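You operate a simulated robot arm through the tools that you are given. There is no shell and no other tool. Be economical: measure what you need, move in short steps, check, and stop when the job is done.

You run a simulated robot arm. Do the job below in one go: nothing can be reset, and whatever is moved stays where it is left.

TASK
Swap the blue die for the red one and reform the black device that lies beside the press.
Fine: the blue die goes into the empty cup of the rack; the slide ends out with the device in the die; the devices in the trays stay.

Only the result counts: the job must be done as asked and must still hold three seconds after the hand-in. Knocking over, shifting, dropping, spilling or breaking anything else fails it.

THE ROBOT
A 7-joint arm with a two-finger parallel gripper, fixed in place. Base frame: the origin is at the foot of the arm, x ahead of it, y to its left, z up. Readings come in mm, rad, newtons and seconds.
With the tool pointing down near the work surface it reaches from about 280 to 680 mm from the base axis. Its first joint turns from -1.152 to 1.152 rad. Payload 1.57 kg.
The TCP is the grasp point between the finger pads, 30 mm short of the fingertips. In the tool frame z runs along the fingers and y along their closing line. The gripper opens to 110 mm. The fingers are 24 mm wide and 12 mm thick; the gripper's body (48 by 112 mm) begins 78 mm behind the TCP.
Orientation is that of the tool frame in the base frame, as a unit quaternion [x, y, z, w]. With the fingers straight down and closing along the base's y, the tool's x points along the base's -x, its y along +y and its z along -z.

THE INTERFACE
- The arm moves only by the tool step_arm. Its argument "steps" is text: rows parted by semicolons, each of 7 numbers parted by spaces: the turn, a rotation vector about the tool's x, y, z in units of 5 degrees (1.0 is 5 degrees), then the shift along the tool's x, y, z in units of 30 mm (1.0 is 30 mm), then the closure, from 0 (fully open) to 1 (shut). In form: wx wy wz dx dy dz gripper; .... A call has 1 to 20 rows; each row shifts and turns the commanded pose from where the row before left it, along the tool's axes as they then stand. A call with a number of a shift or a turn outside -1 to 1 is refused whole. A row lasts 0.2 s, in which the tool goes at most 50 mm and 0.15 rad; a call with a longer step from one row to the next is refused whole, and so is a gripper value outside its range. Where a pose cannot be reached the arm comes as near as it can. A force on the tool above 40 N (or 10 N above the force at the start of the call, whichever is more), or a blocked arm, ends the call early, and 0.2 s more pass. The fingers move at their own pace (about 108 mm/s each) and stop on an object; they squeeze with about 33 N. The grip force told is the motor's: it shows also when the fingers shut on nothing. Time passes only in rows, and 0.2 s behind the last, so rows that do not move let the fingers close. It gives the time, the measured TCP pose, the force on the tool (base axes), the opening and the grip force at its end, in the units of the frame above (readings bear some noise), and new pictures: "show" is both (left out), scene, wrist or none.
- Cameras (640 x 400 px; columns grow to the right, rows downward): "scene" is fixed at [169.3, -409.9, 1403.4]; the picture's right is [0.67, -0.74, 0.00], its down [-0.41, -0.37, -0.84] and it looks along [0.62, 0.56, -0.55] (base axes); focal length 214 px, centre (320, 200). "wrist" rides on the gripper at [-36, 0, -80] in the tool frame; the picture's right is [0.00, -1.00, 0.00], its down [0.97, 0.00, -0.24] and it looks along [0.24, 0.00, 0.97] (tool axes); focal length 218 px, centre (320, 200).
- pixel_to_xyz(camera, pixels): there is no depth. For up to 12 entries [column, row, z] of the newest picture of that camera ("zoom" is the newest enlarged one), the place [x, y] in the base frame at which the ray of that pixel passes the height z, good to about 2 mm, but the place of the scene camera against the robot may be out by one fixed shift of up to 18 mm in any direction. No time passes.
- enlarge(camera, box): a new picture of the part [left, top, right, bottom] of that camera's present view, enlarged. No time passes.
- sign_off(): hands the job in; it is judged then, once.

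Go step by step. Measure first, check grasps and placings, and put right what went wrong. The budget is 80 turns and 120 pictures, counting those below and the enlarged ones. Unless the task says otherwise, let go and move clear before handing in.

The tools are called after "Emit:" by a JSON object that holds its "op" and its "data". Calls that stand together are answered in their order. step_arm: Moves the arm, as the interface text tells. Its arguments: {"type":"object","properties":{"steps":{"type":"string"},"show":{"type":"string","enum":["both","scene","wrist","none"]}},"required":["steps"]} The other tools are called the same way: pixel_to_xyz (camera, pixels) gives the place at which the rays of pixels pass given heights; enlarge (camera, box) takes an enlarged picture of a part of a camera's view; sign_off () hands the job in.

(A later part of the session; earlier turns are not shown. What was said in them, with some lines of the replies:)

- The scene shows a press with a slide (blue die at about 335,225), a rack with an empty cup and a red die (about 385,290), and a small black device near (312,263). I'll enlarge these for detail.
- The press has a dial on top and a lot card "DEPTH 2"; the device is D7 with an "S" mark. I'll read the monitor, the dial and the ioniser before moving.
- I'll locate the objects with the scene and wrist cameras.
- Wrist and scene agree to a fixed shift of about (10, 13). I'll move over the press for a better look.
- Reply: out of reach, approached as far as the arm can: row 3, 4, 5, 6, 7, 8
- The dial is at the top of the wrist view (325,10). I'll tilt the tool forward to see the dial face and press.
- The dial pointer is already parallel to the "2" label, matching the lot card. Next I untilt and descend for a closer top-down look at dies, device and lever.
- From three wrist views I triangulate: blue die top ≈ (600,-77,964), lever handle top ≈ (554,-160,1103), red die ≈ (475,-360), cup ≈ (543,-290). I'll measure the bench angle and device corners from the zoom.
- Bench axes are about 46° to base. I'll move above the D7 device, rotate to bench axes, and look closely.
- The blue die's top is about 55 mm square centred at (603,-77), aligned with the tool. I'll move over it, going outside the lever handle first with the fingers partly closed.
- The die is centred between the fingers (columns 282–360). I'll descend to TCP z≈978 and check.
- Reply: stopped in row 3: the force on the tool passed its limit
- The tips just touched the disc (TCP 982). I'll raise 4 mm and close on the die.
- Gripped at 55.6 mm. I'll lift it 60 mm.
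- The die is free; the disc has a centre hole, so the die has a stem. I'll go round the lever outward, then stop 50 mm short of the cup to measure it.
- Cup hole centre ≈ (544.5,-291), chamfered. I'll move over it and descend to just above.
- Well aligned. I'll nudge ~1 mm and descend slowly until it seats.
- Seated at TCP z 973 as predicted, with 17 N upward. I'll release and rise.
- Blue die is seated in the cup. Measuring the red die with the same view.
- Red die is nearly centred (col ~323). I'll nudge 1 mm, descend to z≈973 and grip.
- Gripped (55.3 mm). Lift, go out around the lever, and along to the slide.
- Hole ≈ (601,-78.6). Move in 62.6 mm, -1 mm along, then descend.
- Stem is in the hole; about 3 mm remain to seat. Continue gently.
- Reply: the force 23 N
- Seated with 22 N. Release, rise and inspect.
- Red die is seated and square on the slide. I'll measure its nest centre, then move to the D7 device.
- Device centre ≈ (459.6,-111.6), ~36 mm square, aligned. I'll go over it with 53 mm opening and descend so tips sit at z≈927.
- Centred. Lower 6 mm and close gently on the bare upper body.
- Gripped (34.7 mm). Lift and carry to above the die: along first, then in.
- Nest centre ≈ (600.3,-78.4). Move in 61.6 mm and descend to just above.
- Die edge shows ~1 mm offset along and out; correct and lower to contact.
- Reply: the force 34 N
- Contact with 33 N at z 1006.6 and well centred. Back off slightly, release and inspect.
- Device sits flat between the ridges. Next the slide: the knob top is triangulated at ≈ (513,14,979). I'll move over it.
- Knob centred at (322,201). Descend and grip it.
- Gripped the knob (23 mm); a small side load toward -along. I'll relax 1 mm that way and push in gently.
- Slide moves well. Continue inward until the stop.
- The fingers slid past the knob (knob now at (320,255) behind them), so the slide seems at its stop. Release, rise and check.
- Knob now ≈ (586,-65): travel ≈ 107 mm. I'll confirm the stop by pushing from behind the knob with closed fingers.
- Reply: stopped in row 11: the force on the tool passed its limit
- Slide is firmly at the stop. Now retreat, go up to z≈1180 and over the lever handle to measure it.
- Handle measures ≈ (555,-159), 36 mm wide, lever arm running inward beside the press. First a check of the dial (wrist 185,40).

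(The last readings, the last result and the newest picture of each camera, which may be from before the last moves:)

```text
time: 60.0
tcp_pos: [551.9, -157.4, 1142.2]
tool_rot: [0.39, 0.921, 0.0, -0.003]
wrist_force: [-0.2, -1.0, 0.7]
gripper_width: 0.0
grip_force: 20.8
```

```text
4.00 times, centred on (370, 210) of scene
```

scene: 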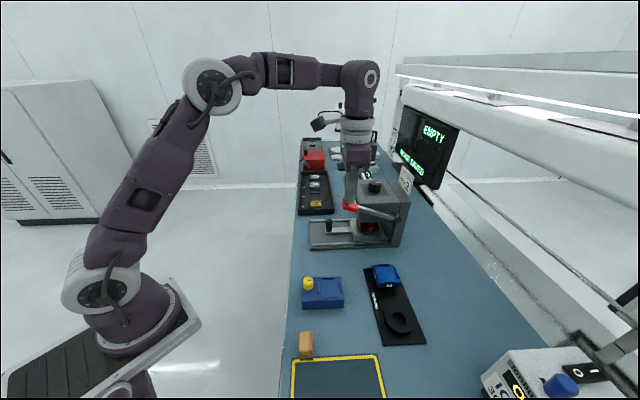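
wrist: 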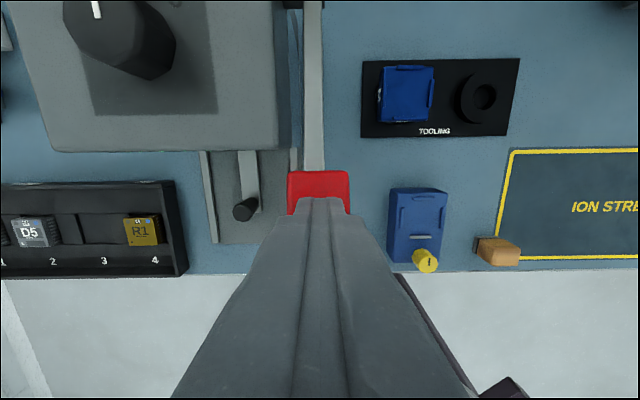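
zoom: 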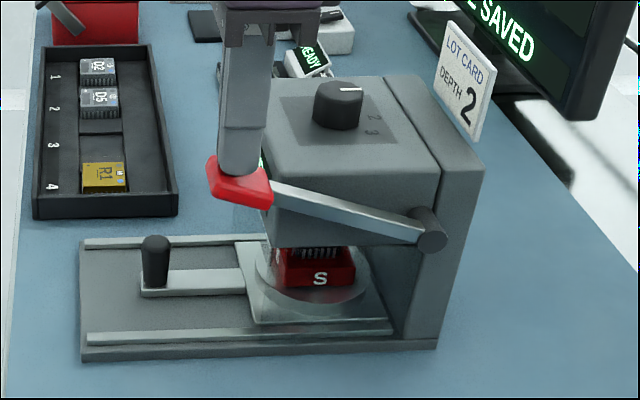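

Dial pointer is parallel to the centre line through "2": set correctly. Fingertips are just above the handle; push down in small steps.

Emit:
{"op": "step_arm", "data": {"steps": "0 0 0 0 0 0.3 1;0 0 0 0 0 0.25 1;0 0 0 0 0 0.25 1;0 0 0 0 0 0.25 1;0 0 0 0 0 0.25 1;0 0 0 0 0 0.25 1"}}

Emit:
{"op": "enlarge", "data": {"camera": "scene", "box": [310, 160, 430, 260]}}

```text
time: 61.4
tcp_pos: [553.6, -158.5, 1095.3]
tool_rot: [0.39, 0.921, 0.001, -0.003]
wrist_force: [-1.7, 1.5, 2.6]
gripper_width: 0.1
grip_force: 21.8
```

scene: 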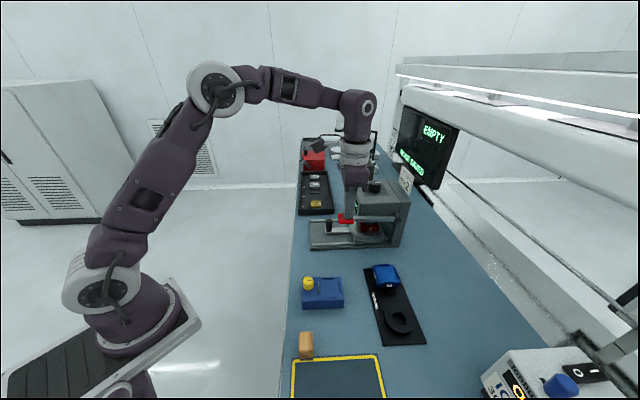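
wrist: 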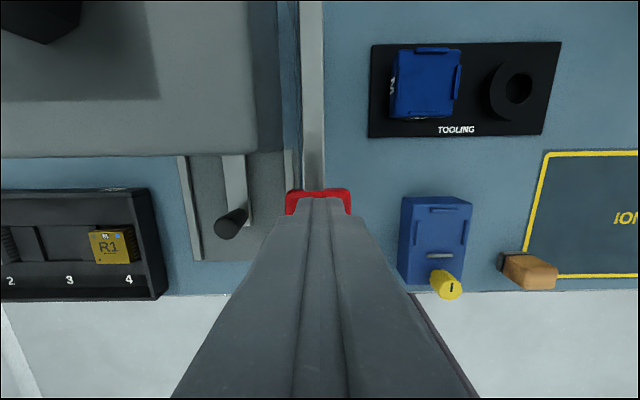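

```text
4.00 times, centred on (370, 210) of scene
```

zoom: 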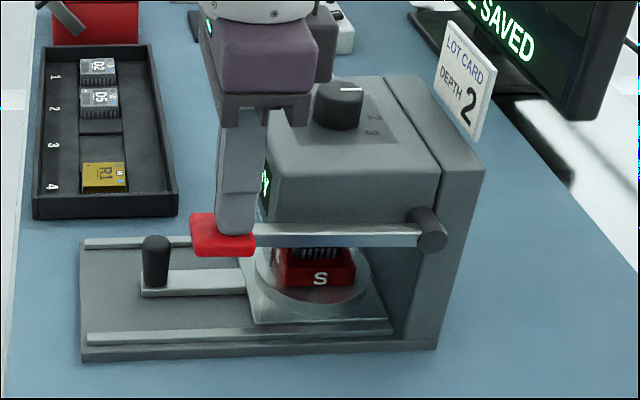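

The lever is now horizontal and moving freely. Continue down along its arc.

Emit:
{"op": "step_arm", "data": {"steps": "0 0 0 0 0 0.25 1;0 0 0 -0.03 0 0.25 1;0 0 0 -0.05 0 0.25 1;0 0 0 -0.07 0 0.25 1;0 0 0 -0.09 0 0.25 1;0 0 0 -0.1 0 0.25 1"}}

Emit:
{"op": "enlarge", "data": {"camera": "scene", "box": [310, 160, 430, 260]}}

```text
time: 62.7
tcp_pos: [557.0, -163.4, 1059.6]
tool_rot: [0.389, 0.921, 0.002, -0.001]
wrist_force: [-5.2, 4.0, 17.9]
gripper_width: 0.0
grip_force: 21.1
stopped in row 6: the force on the tool passed its limit (the readings are from after the stop); the commanded pose is now the measured one
```

scene: 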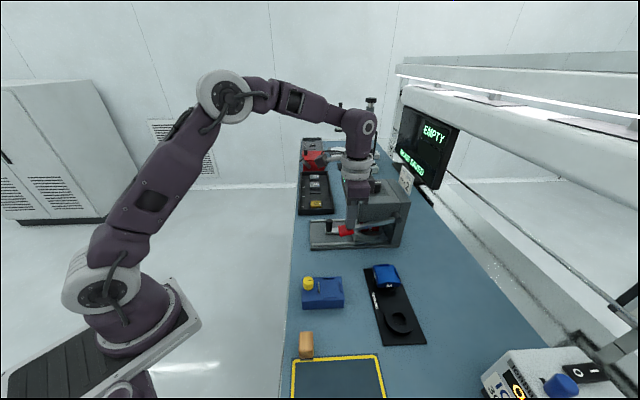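
wrist: 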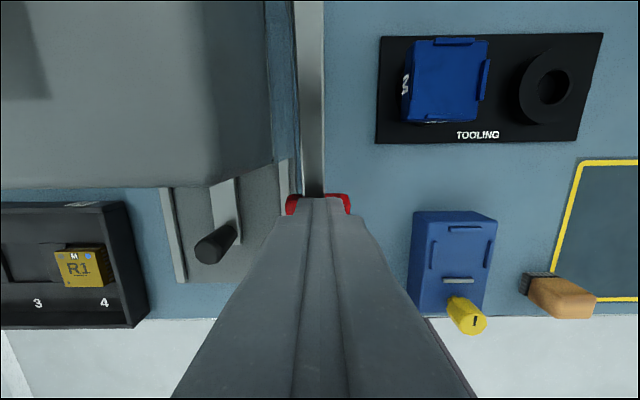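

```text
4.00 times, centred on (370, 210) of scene
```

zoom: 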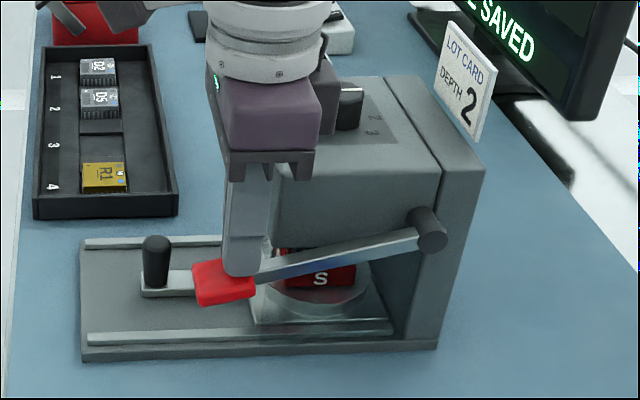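

Resistance at tip z≈1030, lever ~15° below horizontal. I'll try a little further to see whether it's the end stop.

Emit:
{"op": "step_arm", "data": {"steps": "0 0 0 0 0 0.07 1;0 0 0 -0.03 0 0.07 1;0 0 0 -0.03 0 0.07 1;0 0 0 -0.03 0 0.07 1;0 0 0 -0.03 0 0.07 1;0 0 0 -0.03 0 0.07 1"}}

Emit:
{"op": "enlarge", "data": {"camera": "scene", "box": [310, 160, 430, 260]}}

```text
time: 63.2
tcp_pos: [557.2, -163.1, 1060.2]
tool_rot: [0.389, 0.921, 0.001, 0.001]
wrist_force: [-6.4, 4.7, 15.4]
gripper_width: 0.2
grip_force: 20.9
stopped in row 2: the force on the tool passed its limit (the readings are from after the stop); the commanded pose is now the measured one
```

scene: 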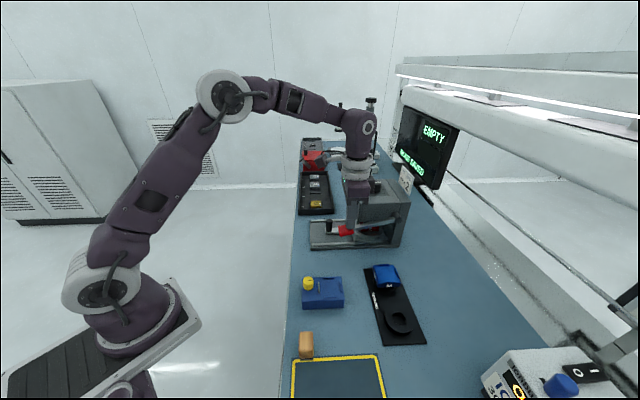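
wrist: 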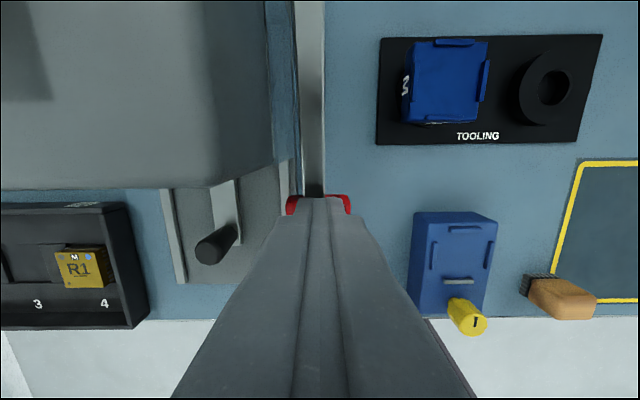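

```text
4.00 times, centred on (370, 210) of scene
```

zoom: 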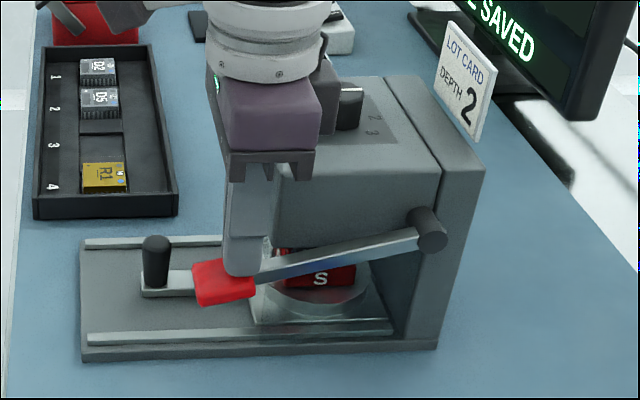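

Emit:
{"op": "enlarge", "data": {"camera": "scene", "box": [350, 195, 410, 245]}}

Emit:
{"op": "enlarge", "data": {"camera": "scene", "box": [390, 95, 470, 195]}}

```text
8.00 times, centred on (380, 220) of scene
```

zoom: 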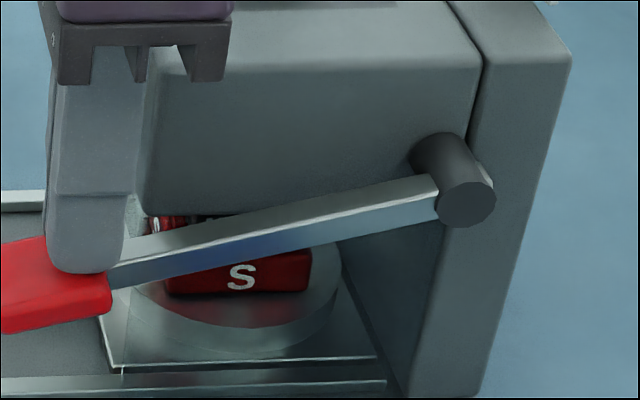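

```text
4.00 times, centred on (430, 145) of scene
```

zoom: 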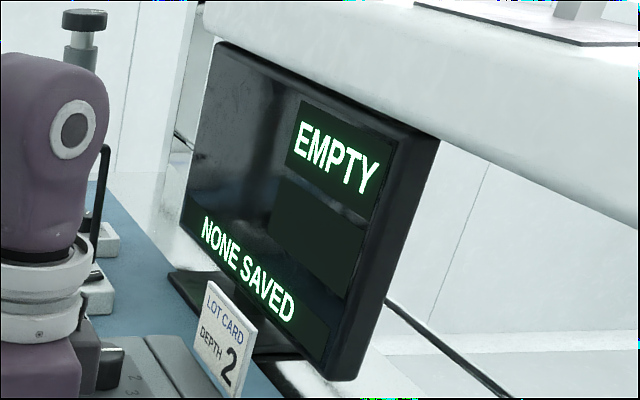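

Looks like the lever's stop. I'll hold briefly, then lift off slowly and see whether the lever returns and what the press screen shows.

Emit:
{"op": "step_arm", "data": {"steps": "0 0 0 0 0 0 1;0 0 0 0 0 0 1;0 0 0 0 0 -0.2 1;0 0 0 0 0 -0.4 1;0 0 0 0 0 -0.6 1;0 0 0 0.4 0 -0.8 1;0 0 0 0.8 0 -0.8 1;0 0 0 0.8 0 -0.8 1;0 0 0 0.8 0 -0.8 1"}}

Emit:
{"op": "enlarge", "data": {"camera": "scene", "box": [310, 160, 430, 260]}}

Emit:
{"op": "enlarge", "data": {"camera": "wrist", "box": [120, 0, 360, 200]}}

```text
time: 65.2
tcp_pos: [497.9, -101.8, 1192.0]
tool_rot: [0.389, 0.921, 0.001, 0.0]
wrist_force: [-0.8, 0.0, 0.0]
gripper_width: 0.0
grip_force: 20.6
```

scene: 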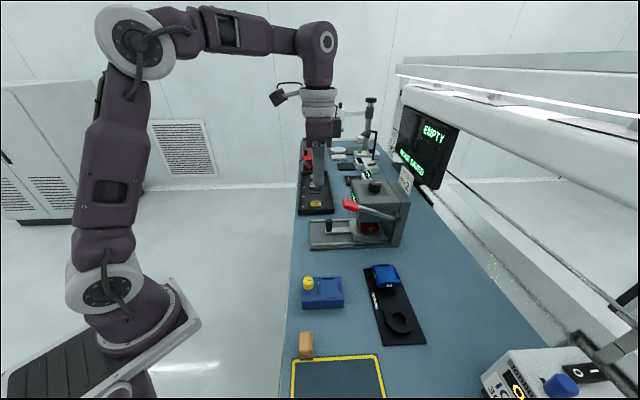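

```text
refused: no pictures are left
```

```text
refused: no pictures are left
```

No pictures are left, so I continue from measured poses. The last scene picture shows the red handle back up at (349,204), so the lever has returned. Now go above the knob (≈ (585.8,-65.9)) with open fingers.

Emit:
{"op": "step_arm", "data": {"steps": "0 0 0 0 0.733 0 0.5;0 0 0 0 0.733 0 0.5;0 0 0 0 0.733 0 0.5;0 0 0 0 0.733 0 0.5;0 0 0 -0.6 0 0 0.5;0 0 0 -0.583 0 0 0.5;0 0 0 0 0 0.9 0.5;0 0 0 0 0 0.9 0.5;0 0 0 0 0 0.9 0.5;0 0 0 0 0 0.9 0.5;0 0 0 0 0 0.9 0.5;0 0 0 0 0 0 0.5;0 0 0 0 0 0 0.5", "show": "none"}}

Emit:
{"op": "pixel_to_xyz", "data": {"camera": "scene", "pixels": [[329, 226, 960], [349, 204, 1100]]}}

```text
time: 68.0
tcp_pos: [585.1, -65.7, 1054.8]
tool_rot: [0.389, 0.921, 0.001, 0.0]
wrist_force: [-0.9, -0.4, 0.1]
gripper_width: 54.9
grip_force: 0.0
no pictures are left
```

```text
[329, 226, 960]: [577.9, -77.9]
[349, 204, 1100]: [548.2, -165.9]
```

Positions agree. Descend to z≈986 and grip the knob.

Emit:
{"op": "step_arm", "data": {"steps": "0 0 0 0 0 0.7 0.5;0 0 0 0 0 0.7 0.5;0 0 0 0 0 0.5 0.5;0 0 0 0 0 0.39 0.5;0 0 0 0 0 0 0.5;0 0 0 0 0 0 0.7;0 0 0 0 0 0 0.9;0 0 0 0 0 0 0.9;0 0 0 0 0 0 0.9", "show": "none"}}

```text
time: 70.0
tcp_pos: [587.3, -63.9, 986.3]
tool_rot: [0.388, 0.922, 0.002, 0.002]
wrist_force: [15.6, 14.2, -6.4]
gripper_width: 23.5
grip_force: 35.4
no pictures are left
```

Knob gripped (23.5 mm). Relax the side load and pull out gently ~105 mm.

Emit:
{"op": "step_arm", "data": {"steps": "0 0 0 0 0.05 0 0.9;0 0 0 0.1 0 0 0.9;0 0 0 0.2 0 0 0.9;0 0 0 0.27 0 0 0.9;0 0 0 0.27 0 0 0.9;0 0 0 0.27 0 0 0.9;0 0 0 0.27 0 0 0.9;0 0 0 0.27 0 0 0.9;0 0 0 0.27 0 0 0.9;0 0 0 0.27 0 0 0.9;0 0 0 0.27 0 0 0.9;0 0 0 0.27 0 0 0.9;0 0 0 0.2 0 0 0.9;0 0 0 0.15 0 0 0.9;0 0 0 0.1 0 0 0.9", "show": "none"}}

```text
time: 73.2
tcp_pos: [521.0, 2.2, 987.6]
tool_rot: [0.39, 0.921, 0.001, 0.0]
wrist_force: [-7.0, -9.3, -10.9]
gripper_width: 23.7
grip_force: 35.6
no pictures are left
```

Moved ~94 mm; the original out position is ~13 mm further. Continue slowly to the stop.

Emit:
{"op": "step_arm", "data": {"steps": "0 0 0 0.12 -0.02 0 0.9;0 0 0 0.12 0 0 0.9;0 0 0 0.1 0 0 0.9;0 0 0 0.07 0 0 0.9;0 0 0 0.05 0 0 0.9;0 0 0 0.05 0 0 0.9", "show": "none"}}

```text
time: 74.6
tcp_pos: [509.4, 12.5, 988.1]
tool_rot: [0.389, 0.921, 0.0, 0.0]
wrist_force: [-7.8, -11.8, -16.2]
gripper_width: 23.7
grip_force: 35.8
no pictures are left
```

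At/just past the original out position with little pull force. Check for the end stop with a few more mm.

Emit:
{"op": "step_arm", "data": {"steps": "0 0 0 0.06 -0.03 0 0.9;0 0 0 0.06 0 0 0.9;0 0 0 0.05 0 0 0.9;0 0 0 0 0 0 0.9", "show": "none"}}

```text
time: 75.6
tcp_pos: [507.2, 15.4, 988.3]
tool_rot: [0.389, 0.921, 0.002, 0.002]
wrist_force: [13.6, -18.7, 6.4]
gripper_width: 23.9
grip_force: 35.2
no pictures are left
```

The pull force rose to ~23 N: the out stop is reached. Relax, release and rise clear.

Emit:
{"op": "step_arm", "data": {"steps": "0 0 0 -0.05 0 0 0.9;0 0 0 0 0 0 0.7;0 0 0 0 0 0 0.5;0 0 0 0 0 0 0.5;0 0 0 0 0 -0.5 0.5;0 0 0 0 0 -0.8 0.5;0 0 0 0 0 -0.9 0.5;0 0 0 0 0 -0.9 0.5;0 0 0 0 0 -0.9 0.5;0 0 0 0 0 -0.9 0.5;0 0 0 0 0 0 0.5", "show": "none"}}

```text
time: 78.0
tcp_pos: [507.1, 14.3, 1136.6]
tool_rot: [0.389, 0.921, 0.001, 0.0]
wrist_force: [0.1, 0.2, 0.7]
gripper_width: 55.2
grip_force: 0.1
no pictures are left
```

The gripper is clear and every reading matches the planned end state, so I hand in.

Emit:
{"op": "sign_off", "data": {}}

```text
The job is handed in.
```

I handed the job in with every step carried out, but I ran out of pictures right after the press stroke. I could not see whether the device's leads were actually reformed.

- **Dies:** the blue die is seated in the empty cup of the rack, and the red die is seated on the slide. Both were checked in pictures.
- **Press stroke:** D7 was placed in the red die and the slide was pushed in to its stop. The dial was already on 2, matching the lot card. I pushed the lever down twice to the same hard stop, and it then sprang back up.
- **Slide out:** I pulled the slide back out by force and position readings alone, until it met its out stop. I could not check by eye that D7 is still in the die.
- **Trays:** I did not touch the devices in the trays.
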